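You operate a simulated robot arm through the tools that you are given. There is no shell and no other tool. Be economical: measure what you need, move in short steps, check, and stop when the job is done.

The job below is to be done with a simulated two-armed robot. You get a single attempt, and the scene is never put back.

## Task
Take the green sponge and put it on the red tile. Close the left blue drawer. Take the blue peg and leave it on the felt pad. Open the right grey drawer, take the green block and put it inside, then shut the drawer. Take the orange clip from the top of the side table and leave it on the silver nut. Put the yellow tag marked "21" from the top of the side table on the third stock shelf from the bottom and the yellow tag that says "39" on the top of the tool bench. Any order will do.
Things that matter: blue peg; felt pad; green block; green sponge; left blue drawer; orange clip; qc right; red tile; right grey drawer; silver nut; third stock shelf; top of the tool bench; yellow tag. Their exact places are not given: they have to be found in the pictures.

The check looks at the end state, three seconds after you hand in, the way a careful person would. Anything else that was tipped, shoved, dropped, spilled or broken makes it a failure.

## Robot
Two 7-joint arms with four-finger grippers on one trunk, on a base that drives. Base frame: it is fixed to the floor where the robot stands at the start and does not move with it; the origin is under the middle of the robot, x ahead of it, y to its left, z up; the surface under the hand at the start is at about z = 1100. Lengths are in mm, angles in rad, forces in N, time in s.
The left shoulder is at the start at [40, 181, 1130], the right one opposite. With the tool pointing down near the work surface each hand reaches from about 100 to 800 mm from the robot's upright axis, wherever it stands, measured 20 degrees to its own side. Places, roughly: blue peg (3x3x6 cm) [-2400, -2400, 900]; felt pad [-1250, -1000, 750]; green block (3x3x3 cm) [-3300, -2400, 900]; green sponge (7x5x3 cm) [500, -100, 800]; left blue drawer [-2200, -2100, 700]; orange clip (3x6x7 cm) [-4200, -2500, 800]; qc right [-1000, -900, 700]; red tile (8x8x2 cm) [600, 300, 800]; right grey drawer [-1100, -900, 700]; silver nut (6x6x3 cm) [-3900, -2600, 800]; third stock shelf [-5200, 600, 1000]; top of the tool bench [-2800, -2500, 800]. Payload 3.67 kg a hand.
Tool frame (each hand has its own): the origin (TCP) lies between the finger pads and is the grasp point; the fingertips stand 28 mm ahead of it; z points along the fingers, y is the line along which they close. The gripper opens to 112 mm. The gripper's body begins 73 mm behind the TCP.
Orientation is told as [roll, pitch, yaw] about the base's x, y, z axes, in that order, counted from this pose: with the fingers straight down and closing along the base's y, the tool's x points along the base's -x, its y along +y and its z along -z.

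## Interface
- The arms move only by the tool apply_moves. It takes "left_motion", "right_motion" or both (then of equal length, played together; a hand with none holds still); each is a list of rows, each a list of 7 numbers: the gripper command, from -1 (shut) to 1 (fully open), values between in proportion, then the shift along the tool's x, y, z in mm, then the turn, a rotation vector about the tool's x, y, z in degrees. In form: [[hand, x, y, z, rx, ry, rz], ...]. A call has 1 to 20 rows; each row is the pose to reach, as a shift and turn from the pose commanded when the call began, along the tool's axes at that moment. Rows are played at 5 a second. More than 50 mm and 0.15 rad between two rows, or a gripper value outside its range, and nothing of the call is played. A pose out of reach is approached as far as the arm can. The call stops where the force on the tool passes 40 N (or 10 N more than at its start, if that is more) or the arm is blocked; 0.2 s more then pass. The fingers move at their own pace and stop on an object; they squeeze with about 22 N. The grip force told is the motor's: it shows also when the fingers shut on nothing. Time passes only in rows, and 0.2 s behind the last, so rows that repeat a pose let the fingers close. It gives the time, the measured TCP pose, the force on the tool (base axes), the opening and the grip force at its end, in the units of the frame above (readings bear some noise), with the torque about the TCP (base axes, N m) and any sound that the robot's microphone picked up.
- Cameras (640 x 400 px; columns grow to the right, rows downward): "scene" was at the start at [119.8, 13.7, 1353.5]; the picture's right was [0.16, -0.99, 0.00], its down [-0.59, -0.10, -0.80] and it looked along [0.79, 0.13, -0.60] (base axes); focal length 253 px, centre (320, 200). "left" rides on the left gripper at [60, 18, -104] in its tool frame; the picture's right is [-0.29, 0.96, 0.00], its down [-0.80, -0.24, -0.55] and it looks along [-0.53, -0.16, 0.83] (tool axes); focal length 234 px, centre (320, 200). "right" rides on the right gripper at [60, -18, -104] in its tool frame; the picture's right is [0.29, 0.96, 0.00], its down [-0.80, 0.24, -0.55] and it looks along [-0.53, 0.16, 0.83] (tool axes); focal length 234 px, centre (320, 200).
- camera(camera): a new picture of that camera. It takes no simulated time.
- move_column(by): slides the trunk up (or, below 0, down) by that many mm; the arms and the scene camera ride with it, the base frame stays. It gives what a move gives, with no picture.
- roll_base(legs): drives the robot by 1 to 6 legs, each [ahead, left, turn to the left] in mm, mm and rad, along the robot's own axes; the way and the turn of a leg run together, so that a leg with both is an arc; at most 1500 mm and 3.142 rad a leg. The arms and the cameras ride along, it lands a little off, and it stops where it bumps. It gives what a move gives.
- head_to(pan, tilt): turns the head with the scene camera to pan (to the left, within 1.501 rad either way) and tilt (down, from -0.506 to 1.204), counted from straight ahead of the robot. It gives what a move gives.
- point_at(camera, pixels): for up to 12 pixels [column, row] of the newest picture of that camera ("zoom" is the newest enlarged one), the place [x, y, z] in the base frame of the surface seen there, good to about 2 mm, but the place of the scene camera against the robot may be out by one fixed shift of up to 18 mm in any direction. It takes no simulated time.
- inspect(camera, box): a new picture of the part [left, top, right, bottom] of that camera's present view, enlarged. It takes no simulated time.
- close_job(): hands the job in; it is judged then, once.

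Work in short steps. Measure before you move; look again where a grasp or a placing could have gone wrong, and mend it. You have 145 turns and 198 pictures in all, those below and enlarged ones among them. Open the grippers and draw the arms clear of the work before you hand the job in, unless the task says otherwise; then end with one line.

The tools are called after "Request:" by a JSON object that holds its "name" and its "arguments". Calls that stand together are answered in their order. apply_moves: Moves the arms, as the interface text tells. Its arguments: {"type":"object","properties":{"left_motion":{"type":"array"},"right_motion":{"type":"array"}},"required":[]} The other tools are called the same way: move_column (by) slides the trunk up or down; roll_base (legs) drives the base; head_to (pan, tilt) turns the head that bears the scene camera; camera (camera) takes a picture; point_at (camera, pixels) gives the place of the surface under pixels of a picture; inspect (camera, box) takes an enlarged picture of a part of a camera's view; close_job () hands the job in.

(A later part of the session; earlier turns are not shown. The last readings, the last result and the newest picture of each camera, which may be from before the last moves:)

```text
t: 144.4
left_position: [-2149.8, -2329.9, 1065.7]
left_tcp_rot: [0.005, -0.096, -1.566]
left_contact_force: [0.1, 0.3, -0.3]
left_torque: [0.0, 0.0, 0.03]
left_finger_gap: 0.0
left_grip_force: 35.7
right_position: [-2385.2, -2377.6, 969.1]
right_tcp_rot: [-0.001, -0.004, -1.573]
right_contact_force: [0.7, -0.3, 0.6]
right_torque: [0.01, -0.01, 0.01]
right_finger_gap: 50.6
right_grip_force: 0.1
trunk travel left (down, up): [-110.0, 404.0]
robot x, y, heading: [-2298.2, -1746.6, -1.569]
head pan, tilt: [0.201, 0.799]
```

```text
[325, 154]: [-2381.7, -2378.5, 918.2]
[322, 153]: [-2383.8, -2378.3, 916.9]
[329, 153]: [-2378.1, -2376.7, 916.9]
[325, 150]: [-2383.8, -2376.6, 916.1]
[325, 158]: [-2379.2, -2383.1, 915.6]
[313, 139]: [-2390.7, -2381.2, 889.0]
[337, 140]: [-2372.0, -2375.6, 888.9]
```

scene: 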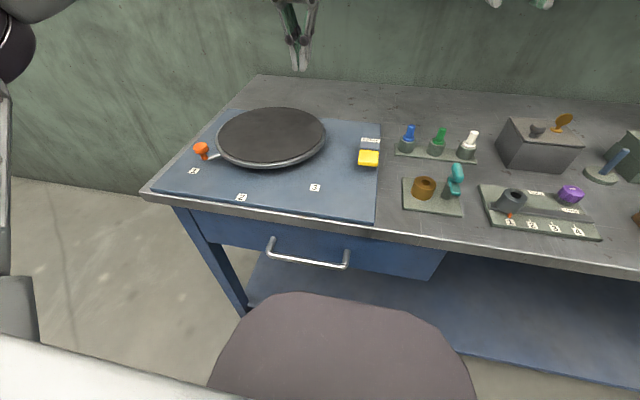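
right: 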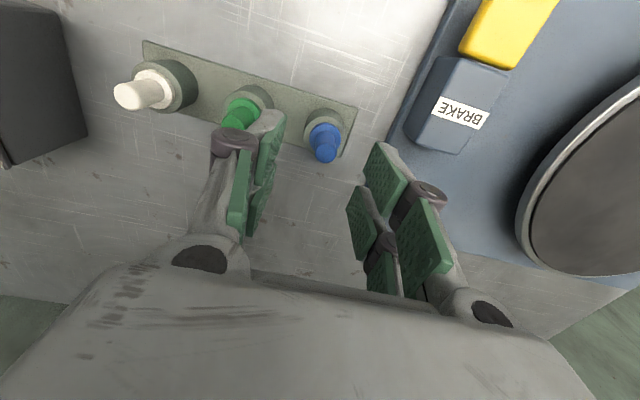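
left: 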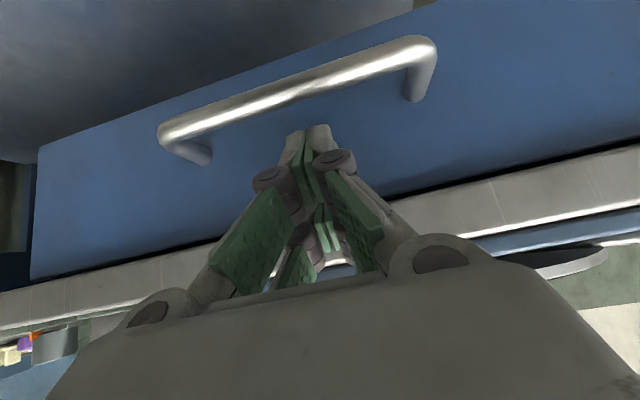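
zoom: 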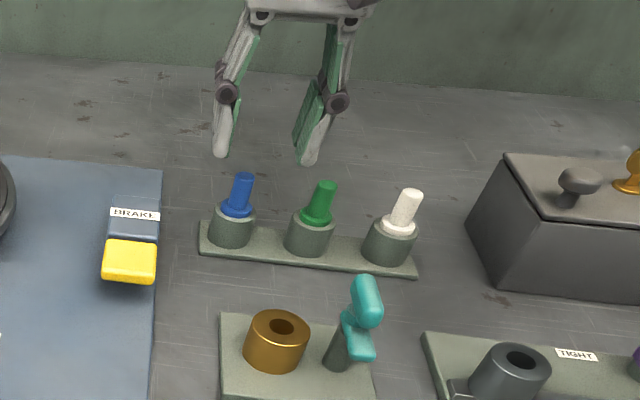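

Shaft centre is (-2381.5,-2379). I descend to z 924, close on the shaft, and lift 60 mm.

Request:
{"name": "apply_moves", "arguments": {"right_motion": [[-0.1, -1.4, 3.5, 22, 0, 0, 0], [-0.1, -1.4, 3.5, 45, 0, 0, 0], [-1, -1.4, 3.5, 45, 0, 0, 0], [-1, -1.4, 3.5, 45, 0, 0, 0], [-1, -1.4, 3.5, 45, 0, 0, 0], [-1, -1.4, 3.5, 25, 0, 0, 0], [-1, -1.4, 3.5, 5, 0, 0, 0], [-1, -1.4, 3.5, -35, 0, 0, 0], [-1, -1.4, 3.5, -35, 0, 0, 0]]}}

Request:
{"name": "camera", "arguments": {"camera": "right"}}

Request:
{"name": "inspect", "arguments": {"camera": "scene", "box": [320, 60, 560, 210]}}

```text
t: 146.4
left_position: [-2150.1, -2330.3, 1064.8]
left_tcp_rot: [0.005, -0.097, -1.564]
left_contact_force: [0.1, -0.1, 0.1]
left_torque: [0.01, 0.01, -0.03]
left_finger_gap: 0.0
left_grip_force: 35.5
right_position: [-2382.3, -2380.4, 1003.3]
right_tcp_rot: [0.0, 0.0, -1.574]
right_contact_force: [0.1, 0.4, 0.0]
right_torque: [0.01, -0.01, -0.01]
right_finger_gap: 9.8
right_grip_force: 22.3
trunk travel left (down, up): [-110.0, 404.0]
robot x, y, heading: [-2298.8, -1745.1, -1.568]
head pan, tilt: [0.201, 0.799]
```

```text
138 pictures are left
```

right: 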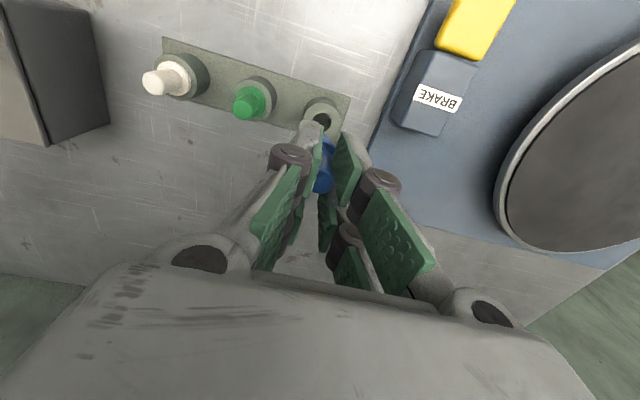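

```text
2.67 times, centred on (440, 135) of scene
```

zoom: 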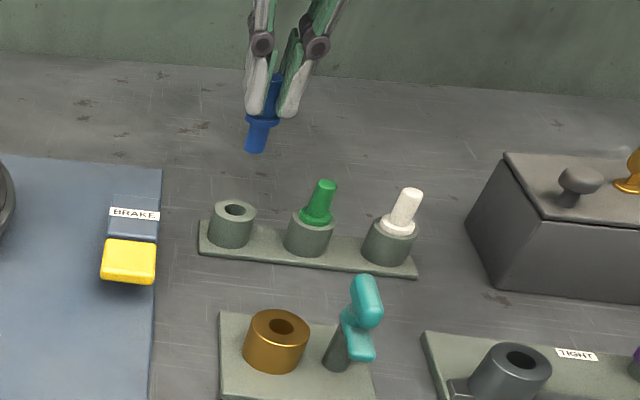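

The peg came out cleanly with its stub below. I'll also take the green block with the left hand before heading to the QC bench: I raise both hands, back off, and shift right to the blue tray.

Request:
{"name": "apply_moves", "arguments": {"right_motion": [[-1, 0, 0, -40, 0, 0, 0], [-1, 0, 0, -80, 0, 0, 0], [-1, 0, 0, -120, 0, 0, 0], [-1, 0, 0, -160, 0, 0, 0]], "left_motion": [[0, 0, 0, -30, 0, 5.5, 0], [0, 0, 0, -60, 0, 5.5, 0], [0, 0, 0, -90, 0, 5.5, 0], [0, 0, 0, -90, 0, 5.5, 0]]}}

Request:
{"name": "roll_base", "arguments": {"legs": [[-250, 0, 0], [0, -1130, 0]]}}

Request:
{"name": "camera", "arguments": {"camera": "left"}}

Request:
{"name": "head_to", "arguments": {"pan": 0.0, "tilt": 0.6}}

Request:
{"name": "camera", "arguments": {"camera": "scene"}}

```text
t: 147.4
left_position: [-2122.3, -2294.5, 1131.7]
left_tcp_rot: [0.006, -0.002, -1.563]
left_contact_force: [0.4, 0.5, 0.6]
left_torque: [-0.04, 0.01, 0.0]
left_finger_gap: 56.2
left_grip_force: 0.1
left hand out of reach, approached as far as the arm can: row 1, 2, 3, 4
right_position: [-2380.9, -2379.9, 1165.6]
right_tcp_rot: [-0.002, -0.004, -1.574]
right_contact_force: [-0.5, 0.0, 0.0]
right_torque: [-0.03, 0.04, 0.05]
right_finger_gap: 10.3
right_grip_force: 22.5
trunk travel left (down, up): [-110.0, 404.0]
robot x, y, heading: [-2299.1, -1747.4, -1.57]
head pan, tilt: [0.201, 0.799]
```

```text
t: 154.8
left_position: [-3258.0, -2039.0, 1132.6]
left_tcp_rot: [0.006, -0.002, -1.577]
left_contact_force: [-0.1, 0.0, 0.3]
left_torque: [0.06, -0.01, 0.02]
left_finger_gap: 55.9
left_grip_force: 0.1
right_position: [-3514.2, -2121.7, 1164.5]
right_tcp_rot: [0.0, -0.002, -1.585]
right_contact_force: [0.1, 0.0, -0.5]
right_torque: [0.0, -0.07, 0.02]
right_finger_gap: 9.9
right_grip_force: 21.7
trunk travel left (down, up): [-110.0, 404.0]
robot x, y, heading: [-3422.9, -1483.3, -1.582]
head pan, tilt: [0.201, 0.799]
```

```text
136 pictures are left
```

left: 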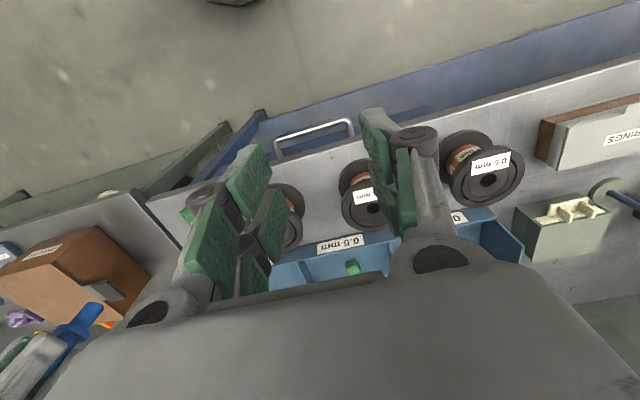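

```text
t: 155.5
left_position: [-3256.2, -2039.3, 1132.0]
left_tcp_rot: [0.004, -0.001, -1.577]
left_contact_force: [-0.2, -0.6, 0.5]
left_torque: [0.0, 0.0, 0.0]
left_finger_gap: 56.3
left_grip_force: 0.0
right_position: [-3514.8, -2120.9, 1162.8]
right_tcp_rot: [-0.001, -0.003, -1.587]
right_contact_force: [-0.3, 0.5, 0.4]
right_torque: [0.04, -0.02, 0.0]
right_finger_gap: 10.3
right_grip_force: 22.0
trunk travel left (down, up): [-110.0, 404.0]
robot x, y, heading: [-3425.4, -1485.5, -1.58]
head pan, tilt: [0.0, 0.6]
```

```text
135 pictures are left
```

scene: 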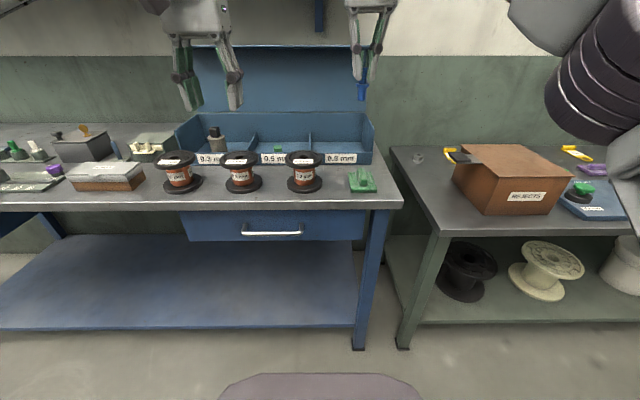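

I drive forward 270 mm and then look at the block from the left hand camera.

Request:
{"name": "roll_base", "arguments": {"legs": [[270, 0, 0.01]]}}

Request:
{"name": "camera", "arguments": {"camera": "left"}}

Request:
{"name": "inspect", "arguments": {"camera": "scene", "box": [100, 60, 460, 285]}}

```text
t: 157.5
left_position: [-3253.4, -2309.7, 1131.6]
left_tcp_rot: [0.004, 0.001, -1.567]
left_contact_force: [0.7, 0.0, 0.6]
left_torque: [0.04, 0.0, 0.0]
left_finger_gap: 56.0
left_grip_force: 0.0
right_position: [-3510.7, -2393.9, 1163.5]
right_tcp_rot: [0.001, -0.001, -1.577]
right_contact_force: [0.6, -0.9, -0.4]
right_torque: [0.02, 0.0, 0.0]
right_finger_gap: 10.0
right_grip_force: 22.1
trunk travel left (down, up): [-110.0, 404.0]
robot x, y, heading: [-3425.3, -1753.1, -1.571]
head pan, tilt: [0.0, 0.6]
```

```text
134 pictures are left
```

left: 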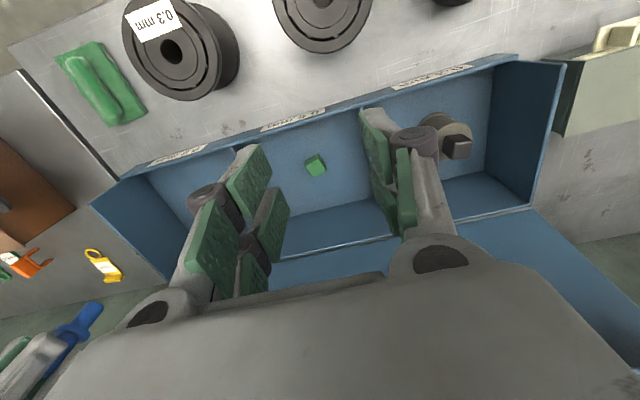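

```text
1.78 times, centred on (280, 172) of scene
```

zoom: 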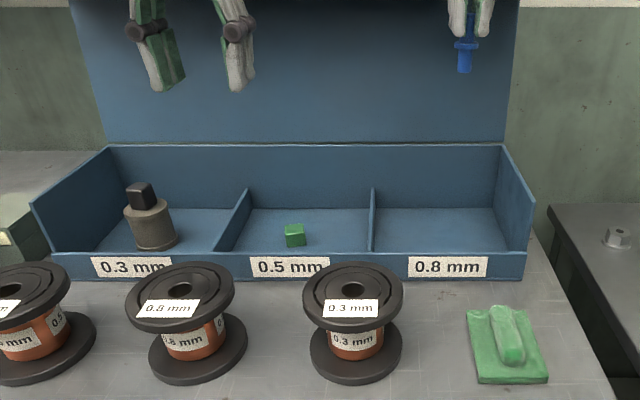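

The block sits in the middle compartment at (315,165). I zoom in and measure its corners plus the surrounding walls.

Request:
{"name": "inspect", "arguments": {"camera": "left", "box": [235, 100, 395, 200]}}

Request:
{"name": "point_at", "arguments": {"camera": "left", "pixels": [[315, 165], [316, 161], [318, 172], [270, 135], [340, 110], [250, 150], [365, 120], [330, 200], [320, 245]]}}

```text
4.00 times, centred on (315, 150) of left
```

zoom: 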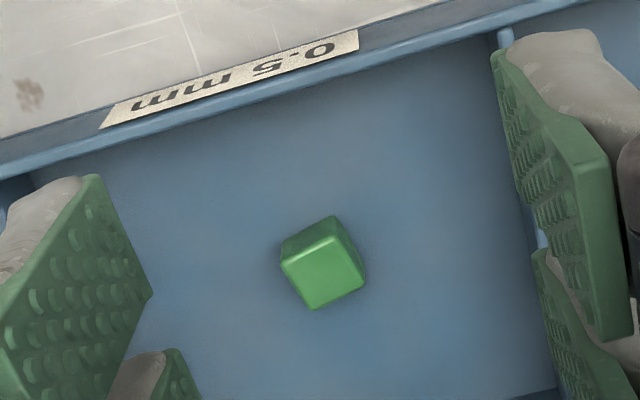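

```text
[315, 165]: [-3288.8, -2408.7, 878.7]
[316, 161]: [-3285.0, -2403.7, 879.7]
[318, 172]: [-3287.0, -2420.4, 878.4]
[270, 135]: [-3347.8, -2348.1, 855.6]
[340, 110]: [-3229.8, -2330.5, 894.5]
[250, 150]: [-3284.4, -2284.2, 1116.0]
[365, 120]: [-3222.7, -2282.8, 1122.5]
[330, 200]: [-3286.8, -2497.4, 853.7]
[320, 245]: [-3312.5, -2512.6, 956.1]
```

Request:
{"name": "point_at", "arguments": {"camera": "zoom", "pixels": [[285, 263], [315, 306], [362, 284], [340, 238], [322, 270], [512, 75], [20, 180], [550, 360], [250, 75]]}}

```text
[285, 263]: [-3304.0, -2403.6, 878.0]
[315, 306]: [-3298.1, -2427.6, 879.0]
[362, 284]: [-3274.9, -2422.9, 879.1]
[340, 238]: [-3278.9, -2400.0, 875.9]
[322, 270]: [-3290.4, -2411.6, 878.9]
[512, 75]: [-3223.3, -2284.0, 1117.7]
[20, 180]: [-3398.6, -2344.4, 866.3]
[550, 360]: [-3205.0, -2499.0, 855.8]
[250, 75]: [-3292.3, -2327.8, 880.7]
```

The block centre is (-3289,-2413.5), top z 879, turned about 11°. I move above it with a 11° yaw and descend to just above.

Request:
{"name": "apply_moves", "arguments": {"left_motion": [[0.1, -35, -12, 20, 0, 0, -4], [0.1, -70, -24, 40, 0, 0, -8], [0.1, -103.7, -36, 70, 0, 0, -11], [0.1, -103.7, -36, 115, 0, 0, -11], [0.1, -103.7, -36, 160, 0, 0, -11], [0.1, -103.7, -36, 195, 0, 0, -11], [0.1, -103.7, -36, 195, 0, 0, -11]]}}

Request:
{"name": "camera", "arguments": {"camera": "left"}}

Request:
{"name": "inspect", "arguments": {"camera": "left", "box": [220, 80, 420, 205]}}

```text
t: 159.1
left_position: [-3267.0, -2387.0, 931.0]
left_tcp_rot: [0.002, -0.003, -1.375]
left_contact_force: [0.1, -0.3, -0.1]
left_torque: [0.0, 0.02, 0.02]
left_finger_gap: 61.4
left_grip_force: 0.0
left hand out of reach, approached as far as the arm can: row 1, 2, 3, 4, 5, 6, 7
right_position: [-3509.6, -2392.4, 1164.4]
right_tcp_rot: [-0.002, 0.0, -1.578]
right_contact_force: [0.3, -0.5, 0.2]
right_torque: [-0.01, 0.02, 0.03]
right_finger_gap: 10.1
right_grip_force: 22.2
trunk travel left (down, up): [-110.0, 404.0]
robot x, y, heading: [-3425.5, -1757.2, -1.579]
head pan, tilt: [0.0, 0.6]
```

```text
131 pictures are left
```

left: 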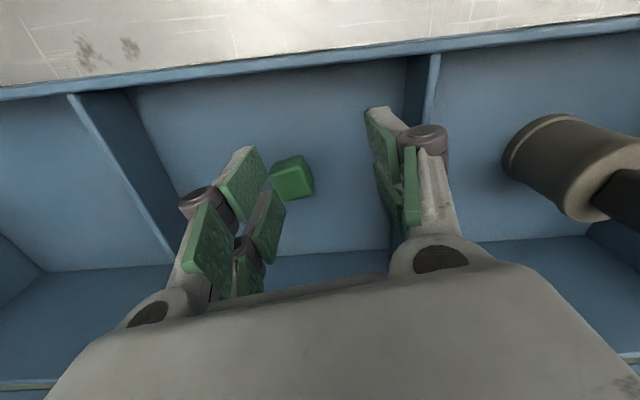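

```text
3.20 times, centred on (320, 142) of left
```

zoom: 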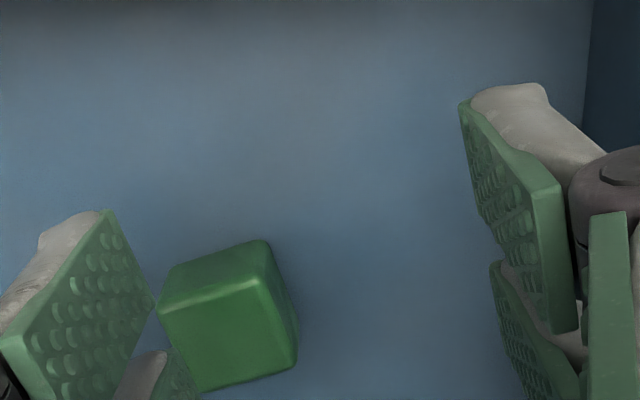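

The left arm is at its reach limit at this shoulder height, so I raise the trunk 150 mm and then try again from above.

Request:
{"name": "move_column", "arguments": {"by": 150}}

Request:
{"name": "apply_moves", "arguments": {"left_motion": [[0.1, 0, 0, 30, 0, 0, 0], [0.1, 0, 0, 60, 0, 0, 0], [0.1, -14, -8, 90, 0, 0, 0], [0.1, -28, -16, 120, 0, 0, 0], [0.1, -28, -16, 120, 0, 0, 0]]}}

Request:
{"name": "camera", "arguments": {"camera": "left"}}

```text
t: 160.8
left_position: [-3266.2, -2387.6, 1082.0]
left_tcp_rot: [0.004, -0.002, -1.374]
left_contact_force: [-1.5, 0.4, -0.7]
left_torque: [0.01, 0.02, 0.03]
left_finger_gap: 61.7
left_grip_force: 0.0
right_position: [-3510.9, -2393.0, 1313.6]
right_tcp_rot: [0.0, -0.001, -1.579]
right_contact_force: [0.3, 0.7, 0.7]
right_torque: [0.0, 0.03, 0.0]
right_finger_gap: 10.2
right_grip_force: 22.2
trunk travel left (down, up): [-260.0, 254.0]
robot x, y, heading: [-3429.9, -1757.6, -1.571]
head pan, tilt: [0.0, 0.6]
```

```text
t: 162.0
left_position: [-3256.7, -2393.2, 968.2]
left_tcp_rot: [0.0, -0.005, -1.377]
left_contact_force: [0.1, -0.1, -0.3]
left_torque: [0.02, -0.02, 0.0]
left_finger_gap: 61.8
left_grip_force: 0.1
left hand out of reach, approached as far as the arm can: row 3, 4, 5
right_position: [-3510.0, -2392.2, 1315.2]
right_tcp_rot: [-0.001, -0.002, -1.578]
right_contact_force: [0.4, 0.7, 0.8]
right_torque: [-0.02, 0.01, 0.0]
right_finger_gap: 9.8
right_grip_force: 21.8
trunk travel left (down, up): [-260.0, 254.0]
robot x, y, heading: [-3425.6, -1758.2, -1.576]
head pan, tilt: [0.0, 0.6]
```

```text
129 pictures are left
```

left: 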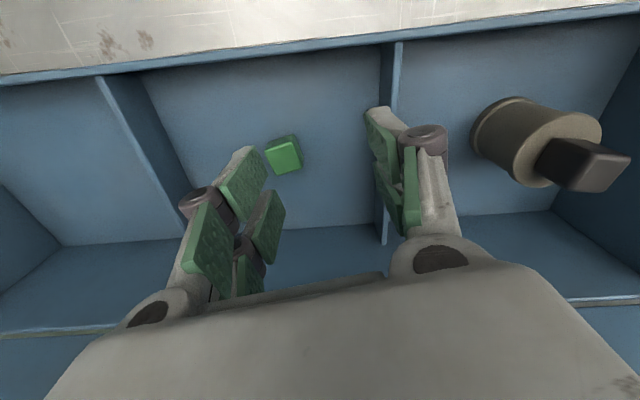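

Still limited; the hand reaches best further to its own side. I raise it, shift the base right 110 mm and forward 30 mm, then re-approach.

Request:
{"name": "apply_moves", "arguments": {"left_motion": [[0.1, 15, 0, -30, 0, 0, 0], [0.1, 30, 0, -60, 0, 0, 0]]}}

Request:
{"name": "roll_base", "arguments": {"legs": [[35, -110, 0]]}}

```text
t: 162.6
left_position: [-3262.9, -2363.3, 1028.0]
left_tcp_rot: [0.004, -0.003, -1.374]
left_contact_force: [0.8, 0.1, 0.4]
left_torque: [-0.03, -0.02, 0.01]
left_finger_gap: 61.7
left_grip_force: 0.0
right_position: [-3510.9, -2391.2, 1314.4]
right_tcp_rot: [-0.001, -0.005, -1.578]
right_contact_force: [0.1, 0.1, -0.5]
right_torque: [0.0, 0.0, 0.01]
right_finger_gap: 10.3
right_grip_force: 21.6
trunk travel left (down, up): [-260.0, 254.0]
robot x, y, heading: [-3427.5, -1761.6, -1.571]
head pan, tilt: [0.0, 0.6]
```

```text
t: 163.8
left_position: [-3373.6, -2399.1, 1026.6]
left_tcp_rot: [0.003, -0.002, -1.378]
left_contact_force: [-0.8, 0.1, 0.3]
left_torque: [-0.01, 0.0, -0.01]
left_finger_gap: 61.4
left_grip_force: 0.1
right_position: [-3621.8, -2426.2, 1314.5]
right_tcp_rot: [0.002, -0.004, -1.579]
right_contact_force: [0.8, -0.3, -0.1]
right_torque: [-0.01, -0.01, -0.04]
right_finger_gap: 10.1
right_grip_force: 22.1
trunk travel left (down, up): [-260.0, 254.0]
robot x, y, heading: [-3539.2, -1795.4, -1.574]
head pan, tilt: [0.0, 0.6]
```

Now I move over the block and down to z≈930.

Request:
{"name": "apply_moves", "arguments": {"left_motion": [[0.1, -15, 40, 10, 0, 0, 0], [0.1, -30.4, 80.2, 30, 0, 0, 0], [0.1, -30.4, 80.2, 65, 0, 0, 0], [0.1, -30.4, 80.2, 96, 0, 0, 0], [0.1, -30.4, 80.2, 96, 0, 0, 0]]}}

Request:
{"name": "inspect", "arguments": {"camera": "left", "box": [220, 80, 420, 205]}}

Request:
{"name": "point_at", "arguments": {"camera": "zoom", "pixels": [[320, 320], [330, 340], [300, 300], [350, 300]]}}

```text
t: 165.1
left_position: [-3287.2, -2414.2, 931.5]
left_tcp_rot: [0.003, -0.003, -1.376]
left_contact_force: [-0.8, 0.5, -0.5]
left_torque: [-0.01, 0.0, -0.01]
left_finger_gap: 61.5
left_grip_force: 0.0
right_position: [-3622.1, -2426.0, 1315.2]
right_tcp_rot: [0.0, -0.004, -1.578]
right_contact_force: [0.0, -0.7, 0.6]
right_torque: [-0.01, -0.01, 0.01]
right_finger_gap: 9.9
right_grip_force: 21.7
trunk travel left (down, up): [-260.0, 254.0]
robot x, y, heading: [-3535.0, -1790.0, -1.57]
head pan, tilt: [0.0, 0.6]
```

```text
3.20 times, centred on (320, 142) of left
```

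zoom: 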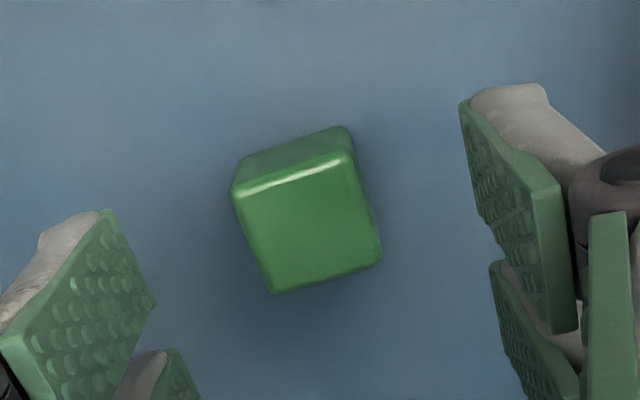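

```text
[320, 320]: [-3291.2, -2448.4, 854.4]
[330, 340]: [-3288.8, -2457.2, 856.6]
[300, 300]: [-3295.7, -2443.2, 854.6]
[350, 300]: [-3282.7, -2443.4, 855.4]
```

The block is centred between the fingers. I descend 46 mm, close, and lift.

Request:
{"name": "apply_moves", "arguments": {"left_motion": [[0.1, 0, 0, 23, 0, 0, 0], [0.1, 0, 0, 46, 0, 0, 0], [-1, 0, 0, 46, 0, 0, 0], [-1, 0, 0, 46, 0, 0, 0], [-1, 0, 0, 46, 0, 0, 0], [-1, 0, 0, 10, 0, 0, 0], [-1, 0, 0, -35, 0, 0, 0], [-1, 0, 0, -80, 0, 0, 0], [-1, 0, 0, -110, 0, 0, 0]]}}

Request:
{"name": "camera", "arguments": {"camera": "left"}}

Request:
{"name": "head_to", "arguments": {"pan": -0.5, "tilt": 0.75}}

Request:
{"name": "camera", "arguments": {"camera": "scene"}}

```text
t: 167.1
left_position: [-3289.1, -2414.5, 1042.2]
left_tcp_rot: [0.004, -0.002, -1.377]
left_contact_force: [0.3, 1.1, -0.3]
left_torque: [0.04, 0.01, 0.02]
left_finger_gap: 27.3
left_grip_force: 22.4
right_position: [-3622.5, -2425.6, 1315.3]
right_tcp_rot: [0.0, -0.003, -1.579]
right_contact_force: [-0.3, 0.3, 0.2]
right_torque: [0.01, -0.01, -0.02]
right_finger_gap: 10.0
right_grip_force: 21.8
trunk travel left (down, up): [-260.0, 254.0]
robot x, y, heading: [-3542.8, -1793.4, -1.572]
head pan, tilt: [0.0, 0.6]
```

```text
127 pictures are left
```

left: 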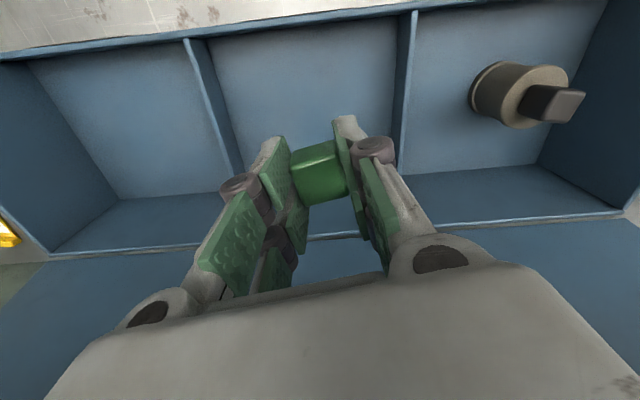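

```text
t: 168.0
left_position: [-3288.0, -2413.6, 1042.1]
left_tcp_rot: [0.001, -0.001, -1.375]
left_contact_force: [0.5, 0.6, 0.3]
left_torque: [-0.02, -0.03, -0.02]
left_finger_gap: 27.3
left_grip_force: 21.3
right_position: [-3621.9, -2427.6, 1315.4]
right_tcp_rot: [0.001, -0.002, -1.577]
right_contact_force: [0.4, 0.4, 0.1]
right_torque: [0.01, 0.02, 0.02]
right_finger_gap: 9.9
right_grip_force: 21.9
trunk travel left (down, up): [-260.0, 254.0]
robot x, y, heading: [-3535.1, -1792.5, -1.573]
head pan, tilt: [-0.499, 0.75]
```

```text
126 pictures are left
```

scene: 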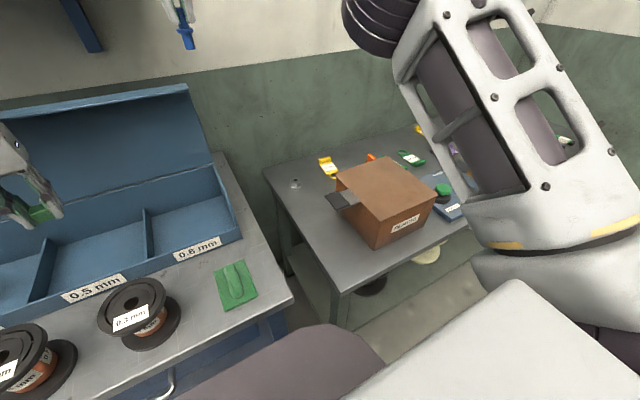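

Both items are held. I back away, turn to face +x, and drive toward the drawer side of the QC bench.

Request:
{"name": "roll_base", "arguments": {"legs": [[-800, 0, 0], [0, 0, 1.573], [1250, 0, 0]]}}

Request:
{"name": "head_to", "arguments": {"pan": 0.0, "tilt": 0.6}}

Request:
{"name": "camera", "arguments": {"camera": "scene"}}

```text
t: 182.8
left_position: [-1657.0, -718.4, 1041.1]
left_tcp_rot: [0.003, -0.002, 0.215]
left_contact_force: [-0.3, 1.2, 0.1]
left_torque: [-0.01, -0.03, 0.0]
left_finger_gap: 26.9
left_grip_force: 22.3
right_position: [-1636.8, -1051.7, 1315.1]
right_tcp_rot: [-0.001, -0.001, 0.011]
right_contact_force: [-0.6, -0.7, 0.0]
right_torque: [-0.03, -0.01, -0.03]
right_finger_gap: 9.9
right_grip_force: 21.9
trunk travel left (down, up): [-260.0, 254.0]
robot x, y, heading: [-2273.0, -979.0, 0.015]
head pan, tilt: [-0.499, 0.75]
```

```text
t: 183.7
left_position: [-1658.0, -719.8, 1040.9]
left_tcp_rot: [0.002, -0.003, 0.215]
left_contact_force: [-0.1, -0.2, 0.0]
left_torque: [-0.02, 0.0, 0.0]
left_finger_gap: 27.2
left_grip_force: 22.2
right_position: [-1637.6, -1051.2, 1314.7]
right_tcp_rot: [0.0, -0.003, 0.012]
right_contact_force: [-0.3, 0.5, -0.1]
right_torque: [0.0, -0.01, -0.01]
right_finger_gap: 10.1
right_grip_force: 21.4
trunk travel left (down, up): [-260.0, 254.0]
robot x, y, heading: [-2276.2, -977.8, 0.018]
head pan, tilt: [0.0, 0.6]
```

```text
125 pictures are left
```

scene: 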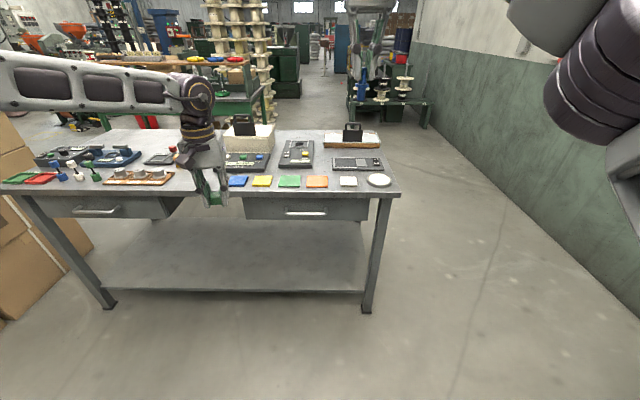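

I zoom in on the right half of the QC bench to find the felt pad and drawer handle.

Request:
{"name": "inspect", "arguments": {"camera": "scene", "box": [210, 120, 410, 245]}}

Request:
{"name": "point_at", "arguments": {"camera": "scene", "pixels": [[240, 182], [262, 181], [289, 182], [317, 182], [348, 182], [379, 180], [305, 192], [305, 213], [305, 207], [250, 210], [366, 210], [300, 150]]}}

```text
3.20 times, centred on (310, 182) of scene
```

zoom: 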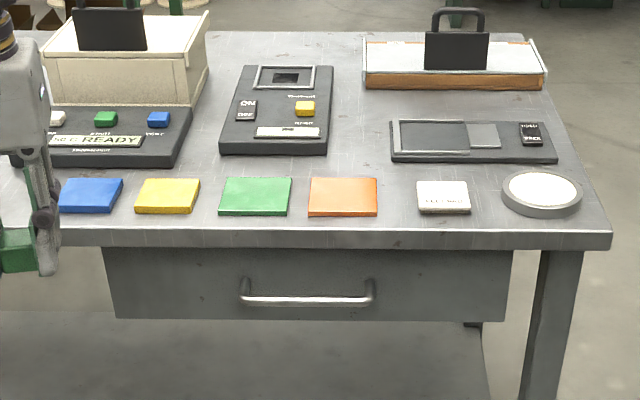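

```text
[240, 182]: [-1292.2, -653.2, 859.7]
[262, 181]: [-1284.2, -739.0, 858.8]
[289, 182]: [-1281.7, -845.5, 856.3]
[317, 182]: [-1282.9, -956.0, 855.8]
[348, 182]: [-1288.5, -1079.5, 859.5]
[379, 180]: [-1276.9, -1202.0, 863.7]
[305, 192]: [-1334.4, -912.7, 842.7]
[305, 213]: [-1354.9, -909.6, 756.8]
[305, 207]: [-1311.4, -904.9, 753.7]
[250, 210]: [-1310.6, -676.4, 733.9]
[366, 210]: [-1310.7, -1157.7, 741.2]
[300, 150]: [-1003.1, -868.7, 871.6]
```

The candidates are the small labelled white square (-1288,-1079) and the colour mats. I drive closer and look with the right hand camera to read the label.

Request:
{"name": "roll_base", "arguments": {"legs": [[370, 60, -0.015]]}}

Request:
{"name": "camera", "arguments": {"camera": "right"}}

Request:
{"name": "inspect", "arguments": {"camera": "scene", "box": [180, 140, 460, 315]}}

```text
t: 186.1
left_position: [-1282.7, -668.3, 1041.4]
left_tcp_rot: [0.002, -0.003, 0.195]
left_contact_force: [-0.7, 0.1, -0.2]
left_torque: [-0.02, -0.01, 0.0]
left_finger_gap: 27.4
left_grip_force: 22.3
right_position: [-1269.6, -1002.0, 1314.6]
right_tcp_rot: [0.001, -0.003, -0.009]
right_contact_force: [-0.6, 0.0, 0.3]
right_torque: [-0.04, 0.01, 0.0]
right_finger_gap: 10.0
right_grip_force: 22.0
trunk travel left (down, up): [-260.0, 254.0]
robot x, y, heading: [-1903.4, -916.9, -0.002]
head pan, tilt: [0.0, 0.6]
```

```text
123 pictures are left
```

right: 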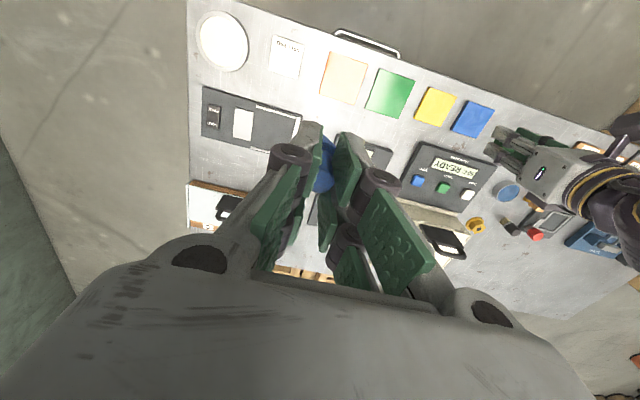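

```text
2.29 times, centred on (320, 228) of scene
```

zoom: 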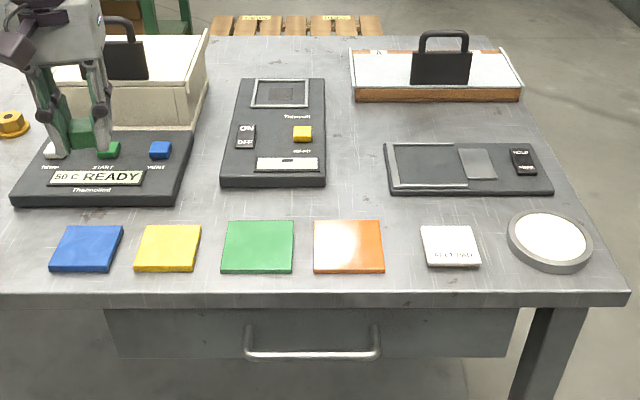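

I zoom in on the white square's label.

Request:
{"name": "inspect", "arguments": {"camera": "right", "box": [190, 5, 350, 105]}}

Request:
{"name": "point_at", "arguments": {"camera": "zoom", "pixels": [[345, 130], [455, 165], [425, 285], [320, 250], [385, 205], [250, 300], [590, 290]]}}

Request:
{"name": "inspect", "arguments": {"camera": "scene", "box": [350, 220, 450, 282]}}

```text
4.00 times, centred on (270, 55) of right
```

zoom: 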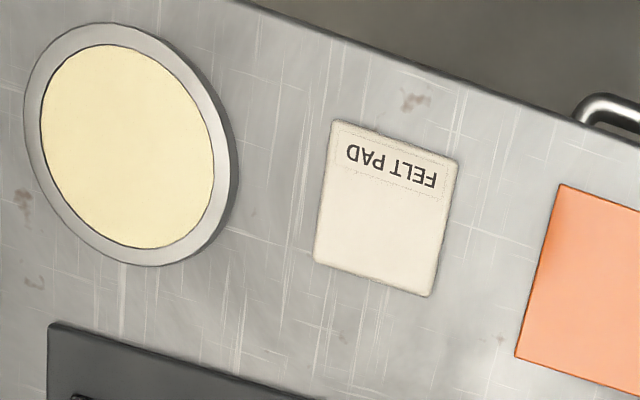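

```text
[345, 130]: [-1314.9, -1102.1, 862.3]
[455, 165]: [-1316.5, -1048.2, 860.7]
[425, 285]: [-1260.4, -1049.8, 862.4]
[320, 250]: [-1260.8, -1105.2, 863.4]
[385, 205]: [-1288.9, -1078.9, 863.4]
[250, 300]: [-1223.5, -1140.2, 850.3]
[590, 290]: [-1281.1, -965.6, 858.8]
```

```text
6.40 times, centred on (400, 251) of scene
```

zoom: 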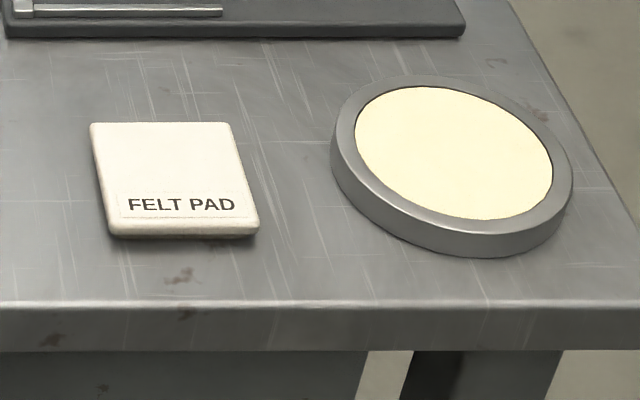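

Confirmed: the felt pad is at (-1288,-1077), top z 862.5, about 60 mm square. The peg bottom should be about 67 mm below the TCP, so I lower to z≈945 above it.

Request:
{"name": "apply_moves", "arguments": {"right_motion": [[-1, 6, -25, 30, 0, 0, 0], [-1, 12, -50, 70, 0, 0, 0], [-1, 18, -75, 110, 0, 0, 0], [-1, 18, -75, 158, 0, 0, 0], [-1, 18, -75, 206, 0, 0, 0], [-1, 18, -75, 254, 0, 0, 0], [-1, 18, -75, 302, 0, 0, 0], [-1, 18, -75, 350, 0, 0, 0], [-1, 18, -75, 369, 0, 0, 0], [-1, 18, -75, 369, 0, 0, 0]]}}

Request:
{"name": "inspect", "arguments": {"camera": "scene", "box": [320, 160, 480, 260]}}

Request:
{"name": "camera", "arguments": {"camera": "right"}}

```text
t: 188.3
left_position: [-1283.1, -668.7, 1042.2]
left_tcp_rot: [0.002, -0.004, 0.196]
left_contact_force: [0.0, 0.2, 0.2]
left_torque: [0.0, 0.03, 0.0]
left_finger_gap: 27.1
left_grip_force: 21.7
right_position: [-1284.9, -1075.0, 945.8]
right_tcp_rot: [-0.002, -0.005, -0.007]
right_contact_force: [0.0, -0.3, 0.3]
right_torque: [0.03, -0.01, 0.01]
right_finger_gap: 10.1
right_grip_force: 21.9
trunk travel left (down, up): [-260.0, 254.0]
robot x, y, heading: [-1903.0, -919.5, -0.007]
head pan, tilt: [0.0, 0.6]
```

```text
4.00 times, centred on (400, 210) of scene
```

zoom: 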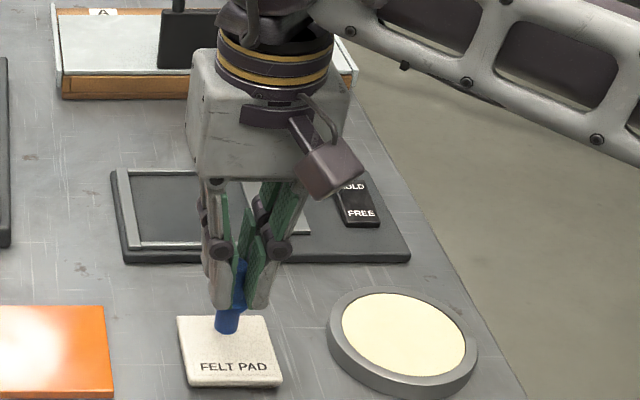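

```text
118 pictures are left
```

right: 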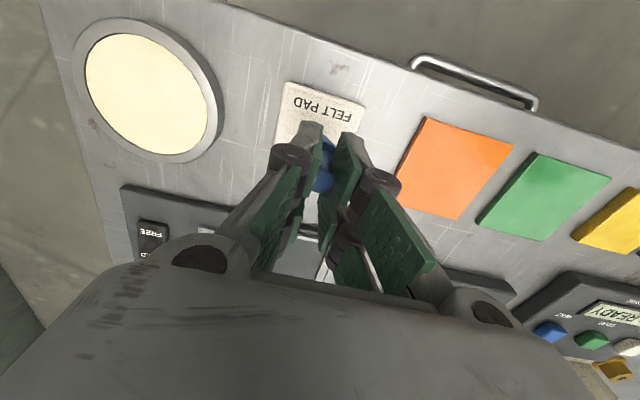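

The peg is above the pad. I lower slowly until contact.

Request:
{"name": "apply_moves", "arguments": {"right_motion": [[-1, 3, -2, 6, 0, 0, 0], [-1, 3, -2, 10, 0, 0, 0], [-1, 3, -2, 13, 0, 0, 0], [-1, 3, -2, 15, 0, 0, 0], [-1, 3, -2, 15, 0, 0, 0]]}}

Request:
{"name": "inspect", "arguments": {"camera": "scene", "box": [350, 210, 430, 260]}}

```text
t: 189.5
left_position: [-1283.2, -668.6, 1041.2]
left_tcp_rot: [0.001, -0.005, 0.195]
left_contact_force: [0.3, 0.3, 0.7]
left_torque: [-0.01, 0.0, 0.02]
left_finger_gap: 27.0
left_grip_force: 21.6
right_position: [-1289.0, -1077.5, 931.1]
right_tcp_rot: [0.0, -0.003, -0.006]
right_contact_force: [-0.4, -0.4, -0.3]
right_torque: [0.01, 0.02, 0.0]
right_finger_gap: 10.1
right_grip_force: 22.1
trunk travel left (down, up): [-260.0, 254.0]
robot x, y, heading: [-1904.2, -915.8, -0.003]
head pan, tilt: [0.0, 0.6]
```

```text
8.00 times, centred on (390, 235) of scene
```

zoom: 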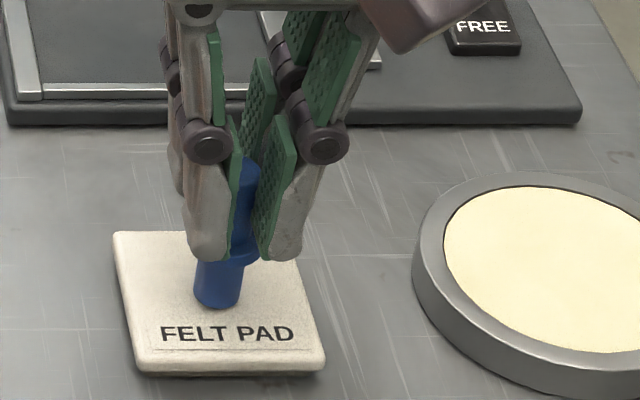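

The peg leans a little in the fingers. I measure along its axis to learn the direction.

Request:
{"name": "point_at", "arguments": {"camera": "zoom", "pixels": [[217, 303], [217, 285], [218, 270], [240, 254], [243, 230], [246, 200], [248, 175], [135, 240], [310, 355]]}}

Request:
{"name": "inspect", "arguments": {"camera": "right", "box": [260, 80, 400, 210]}}

```text
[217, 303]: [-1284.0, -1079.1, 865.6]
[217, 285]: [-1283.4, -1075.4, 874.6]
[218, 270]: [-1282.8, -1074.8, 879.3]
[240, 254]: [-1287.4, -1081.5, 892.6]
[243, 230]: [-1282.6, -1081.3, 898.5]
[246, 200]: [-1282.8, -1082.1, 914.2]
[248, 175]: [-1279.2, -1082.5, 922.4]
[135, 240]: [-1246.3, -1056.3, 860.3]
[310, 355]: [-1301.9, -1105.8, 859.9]
```

```text
3.08 times, centred on (330, 145) of right
```

zoom: 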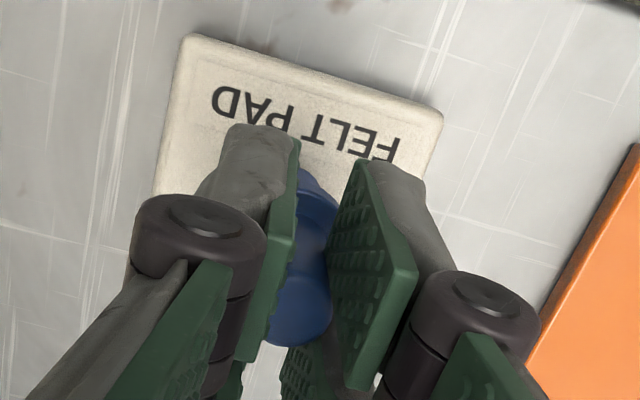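

The peg leans about 8° toward -y at its top. I roll the tool 8° to make it upright, shifting 8 mm to stay centred and raising 4 mm.

Request:
{"name": "apply_moves", "arguments": {"right_motion": [[-1, 0, 3, -4, 4, 0, 0], [-1, 0, 8, -4, 8, 0, 0], [-1, 0, 8, -4, 8, 0, 0]]}}

Request:
{"name": "inspect", "arguments": {"camera": "scene", "box": [350, 210, 430, 260]}}

Request:
{"name": "point_at", "arguments": {"camera": "zoom", "pixels": [[217, 300], [217, 285], [218, 270], [225, 285], [210, 285], [230, 230], [235, 200], [240, 175]]}}

```text
t: 190.3
left_position: [-1282.7, -669.2, 1041.9]
left_tcp_rot: [0.004, -0.003, 0.195]
left_contact_force: [0.1, 0.3, -0.1]
left_torque: [-0.01, -0.02, 0.01]
left_finger_gap: 27.0
left_grip_force: 21.5
right_position: [-1289.8, -1070.3, 933.7]
right_tcp_rot: [-0.141, -0.005, -0.008]
right_contact_force: [-0.1, 0.2, -1.4]
right_torque: [0.0, -0.03, 0.01]
right_finger_gap: 9.9
right_grip_force: 22.1
trunk travel left (down, up): [-260.0, 254.0]
robot x, y, heading: [-1905.2, -917.7, -0.006]
head pan, tilt: [0.0, 0.6]
```

```text
8.00 times, centred on (390, 235) of scene
```

zoom: 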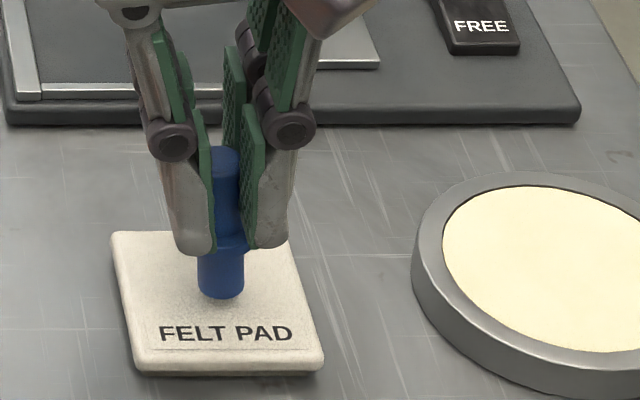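

```text
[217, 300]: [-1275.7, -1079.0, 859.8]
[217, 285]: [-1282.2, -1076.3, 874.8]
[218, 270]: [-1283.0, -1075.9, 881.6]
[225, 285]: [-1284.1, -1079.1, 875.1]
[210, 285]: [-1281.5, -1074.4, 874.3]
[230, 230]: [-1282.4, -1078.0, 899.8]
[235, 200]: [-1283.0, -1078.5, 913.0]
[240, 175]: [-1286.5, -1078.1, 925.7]
```

The peg is upright now. I lower in small steps to contact.

Request:
{"name": "apply_moves", "arguments": {"right_motion": [[-1, 0, 0, 2, 0, 0, 0], [-1, 0, 0.4, 4, 0, 0, 0], [-1, 0, 0.6, 5, 0, 0, 0], [-1, 0, 0.8, 6, 0, 0, 0], [-1, 0, 0.8, 6, 0, 0, 0]]}}

Request:
{"name": "inspect", "arguments": {"camera": "scene", "box": [350, 210, 430, 260]}}

```text
t: 191.5
left_position: [-1283.0, -668.5, 1041.5]
left_tcp_rot: [0.001, -0.003, 0.196]
left_contact_force: [0.3, 0.1, 0.7]
left_torque: [-0.04, 0.01, -0.01]
left_finger_gap: 27.1
left_grip_force: 22.2
right_position: [-1290.7, -1071.0, 929.7]
right_tcp_rot: [-0.14, -0.004, -0.006]
right_contact_force: [-0.3, 0.2, 2.5]
right_torque: [-0.01, 0.01, 0.02]
right_finger_gap: 10.3
right_grip_force: 22.0
trunk travel left (down, up): [-260.0, 254.0]
robot x, y, heading: [-1901.9, -917.9, 0.002]
head pan, tilt: [0.0, 0.6]
```

```text
8.00 times, centred on (390, 235) of scene
```

zoom: 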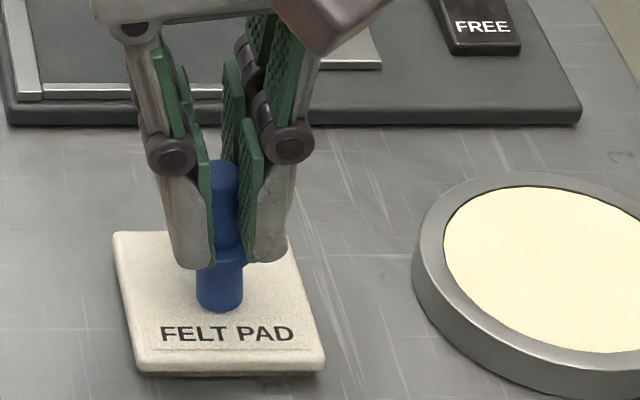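

Light contact (2.5 N). I open the fingers.

Request:
{"name": "apply_moves", "arguments": {"right_motion": [[-0.75, 0, 0, 0, 0, 0, 0], [-0.5, 0, 0, 0, 0, 0, 0], [-0.3, 0, 0, 0, 0, 0, 0], [-0.2, 0, 0, 0, 0, 0, 0]]}}

Request:
{"name": "inspect", "arguments": {"camera": "scene", "box": [350, 210, 430, 260]}}

```text
t: 192.5
left_position: [-1283.0, -668.4, 1040.4]
left_tcp_rot: [0.001, -0.003, 0.196]
left_contact_force: [1.1, 0.1, -0.2]
left_torque: [0.01, 0.0, 0.01]
left_finger_gap: 27.0
left_grip_force: 22.2
right_position: [-1288.3, -1070.6, 929.0]
right_tcp_rot: [-0.139, -0.004, -0.007]
right_contact_force: [0.5, -0.4, -0.5]
right_torque: [-0.02, 0.03, 0.0]
right_finger_gap: 44.8
right_grip_force: 0.0
trunk travel left (down, up): [-260.0, 254.0]
robot x, y, heading: [-1901.8, -914.9, 0.001]
head pan, tilt: [0.0, 0.6]
```

```text
8.00 times, centred on (390, 235) of scene
```

zoom: 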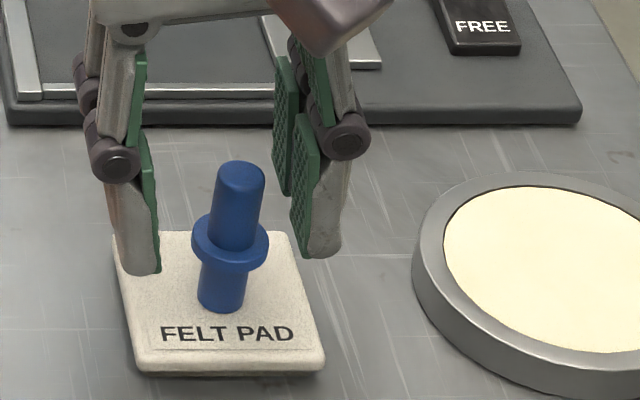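

The peg stands on the felt pad. I lift the right hand straight up, then unroll it and look at the drawer handle.

Request:
{"name": "apply_moves", "arguments": {"right_motion": [[-0.2, 0, -5, -35, 0, 0, 0], [-0.2, 0, -10, -71, 0, 0, 0], [-0.2, 0, -16, -115, 0, 0, 0], [-0.2, 0, -20, -140, -8, 0, 0], [-0.2, 0, -20, -140, -8, 0, 0]]}}

Request:
{"name": "head_to", "arguments": {"pan": 0.0, "tilt": 0.8}}

Request:
{"name": "camera", "arguments": {"camera": "scene"}}

Request:
{"name": "camera", "arguments": {"camera": "right"}}

```text
t: 193.7
left_position: [-1282.9, -668.4, 1040.8]
left_tcp_rot: [0.003, -0.001, 0.195]
left_contact_force: [-0.4, 1.2, -0.7]
left_torque: [0.0, 0.03, -0.03]
left_finger_gap: 27.1
left_grip_force: 22.0
right_position: [-1289.4, -1069.3, 1071.1]
right_tcp_rot: [0.001, -0.001, -0.008]
right_contact_force: [0.1, 0.2, 0.8]
right_torque: [-0.04, 0.0, 0.01]
right_finger_gap: 45.0
right_grip_force: 0.0
trunk travel left (down, up): [-260.0, 254.0]
robot x, y, heading: [-1903.8, -917.9, -0.001]
head pan, tilt: [0.0, 0.6]
```

```text
t: 194.4
left_position: [-1283.6, -669.8, 1041.2]
left_tcp_rot: [0.005, -0.004, 0.195]
left_contact_force: [-0.3, -0.6, 0.4]
left_torque: [-0.01, 0.01, 0.0]
left_finger_gap: 27.0
left_grip_force: 21.8
right_position: [-1289.1, -1070.6, 1071.0]
right_tcp_rot: [0.0, -0.003, -0.006]
right_contact_force: [0.4, 0.0, 0.6]
right_torque: [0.0, -0.01, 0.0]
right_finger_gap: 45.0
right_grip_force: 0.1
trunk travel left (down, up): [-260.0, 254.0]
robot x, y, heading: [-1903.7, -919.2, -0.003]
head pan, tilt: [0.0, 0.799]
```

```text
112 pictures are left
```

scene: 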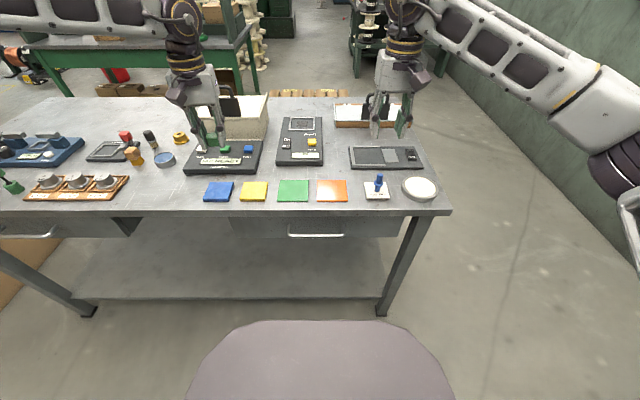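

```text
111 pictures are left
```

right: 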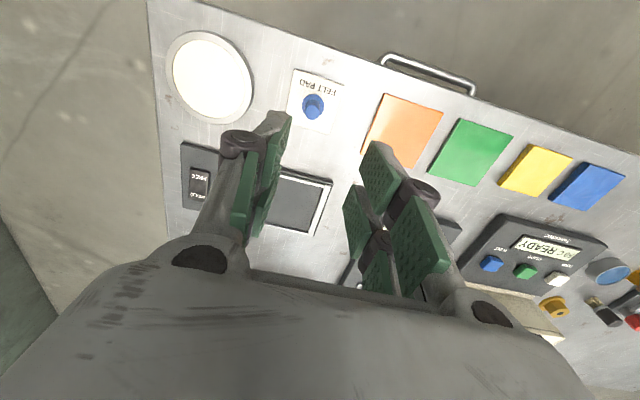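

The peg stands fine. I measure the handle bar, bench edge and panel with the right hand camera (bar from (385,58) to (472,92)).

Request:
{"name": "inspect", "arguments": {"camera": "right", "box": [370, 30, 490, 105]}}

Request:
{"name": "point_at", "arguments": {"camera": "zoom", "pixels": [[300, 210], [150, 155], [450, 270], [300, 205], [300, 215], [260, 250], [330, 285], [300, 240], [540, 330], [300, 120]]}}

Request:
{"name": "point_at", "arguments": {"camera": "scene", "pixels": [[315, 236], [290, 234], [342, 236], [315, 212], [315, 220], [315, 228], [380, 195], [377, 181]]}}

```text
5.33 times, centred on (430, 68) of right
```

zoom: 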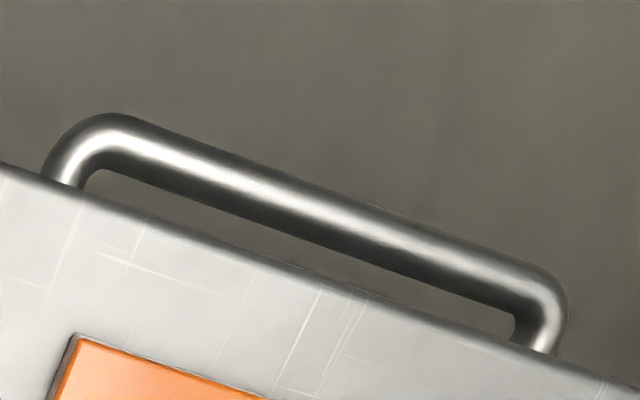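

```text
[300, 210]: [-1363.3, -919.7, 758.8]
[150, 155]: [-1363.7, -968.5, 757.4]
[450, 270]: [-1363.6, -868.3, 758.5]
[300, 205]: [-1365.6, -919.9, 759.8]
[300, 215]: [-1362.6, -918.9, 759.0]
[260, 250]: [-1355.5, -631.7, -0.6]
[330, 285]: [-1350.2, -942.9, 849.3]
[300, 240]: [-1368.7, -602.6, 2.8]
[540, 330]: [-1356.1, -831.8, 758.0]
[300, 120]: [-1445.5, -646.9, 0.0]
```

```text
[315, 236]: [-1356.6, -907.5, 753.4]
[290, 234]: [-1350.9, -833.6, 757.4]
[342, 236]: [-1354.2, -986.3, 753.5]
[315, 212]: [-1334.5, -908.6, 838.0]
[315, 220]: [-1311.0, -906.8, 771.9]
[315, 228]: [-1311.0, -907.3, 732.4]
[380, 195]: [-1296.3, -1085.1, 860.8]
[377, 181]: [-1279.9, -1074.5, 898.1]
```

The bar's axis is at x≈-1364.5, z≈754, y -985…-835; the panel is at x≈-1323 and the slab edge at -1348. I shut the right fingers, tilt 25°, and bring them above and in front of the bar, to hook behind it along the finger axis.

Request:
{"name": "apply_moves", "arguments": {"right_motion": [[-1, 30, 40, 0, 0, -6, 0], [-1, 60, 80, 0, 0, -12, 0], [-1, 90, 120, 0, 0, -18, 0], [-1, 108, 160, 0, 0, -25, 0], [-1, 108, 160, 45, 0, -25, 0], [-1, 108, 160, 90, 0, -25, 0], [-1, 108, 160, 135, 0, -25, 0], [-1, 108, 160, 180, 0, -25, 0], [-1, 108, 160, 206, 0, -25, 0], [-1, 108, 160, 206, 0, -25, 0]]}}

Request:
{"name": "camera", "arguments": {"camera": "right"}}

```text
t: 196.6
left_position: [-1283.9, -668.7, 1040.7]
left_tcp_rot: [0.003, -0.003, 0.196]
left_contact_force: [0.1, 0.0, -0.7]
left_torque: [-0.03, 0.0, 0.03]
left_finger_gap: 27.1
left_grip_force: 21.8
right_position: [-1395.7, -909.5, 865.4]
right_tcp_rot: [-0.001, -0.441, -0.006]
right_contact_force: [0.1, 0.5, 0.8]
right_torque: [-0.02, 0.0, 0.0]
right_finger_gap: 0.1
right_grip_force: 21.6
trunk travel left (down, up): [-260.0, 254.0]
robot x, y, heading: [-1903.1, -915.9, -0.006]
head pan, tilt: [0.0, 0.799]
```

```text
109 pictures are left
```

right: 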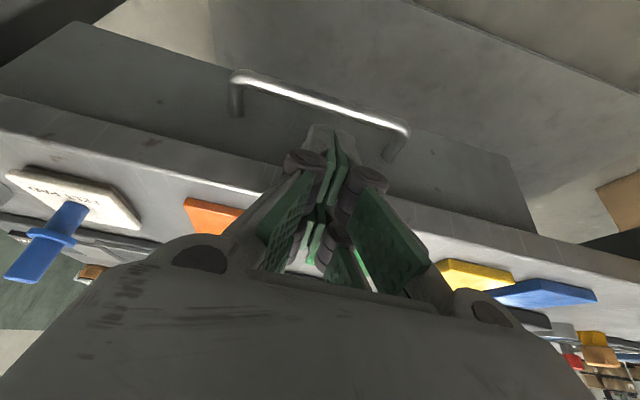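

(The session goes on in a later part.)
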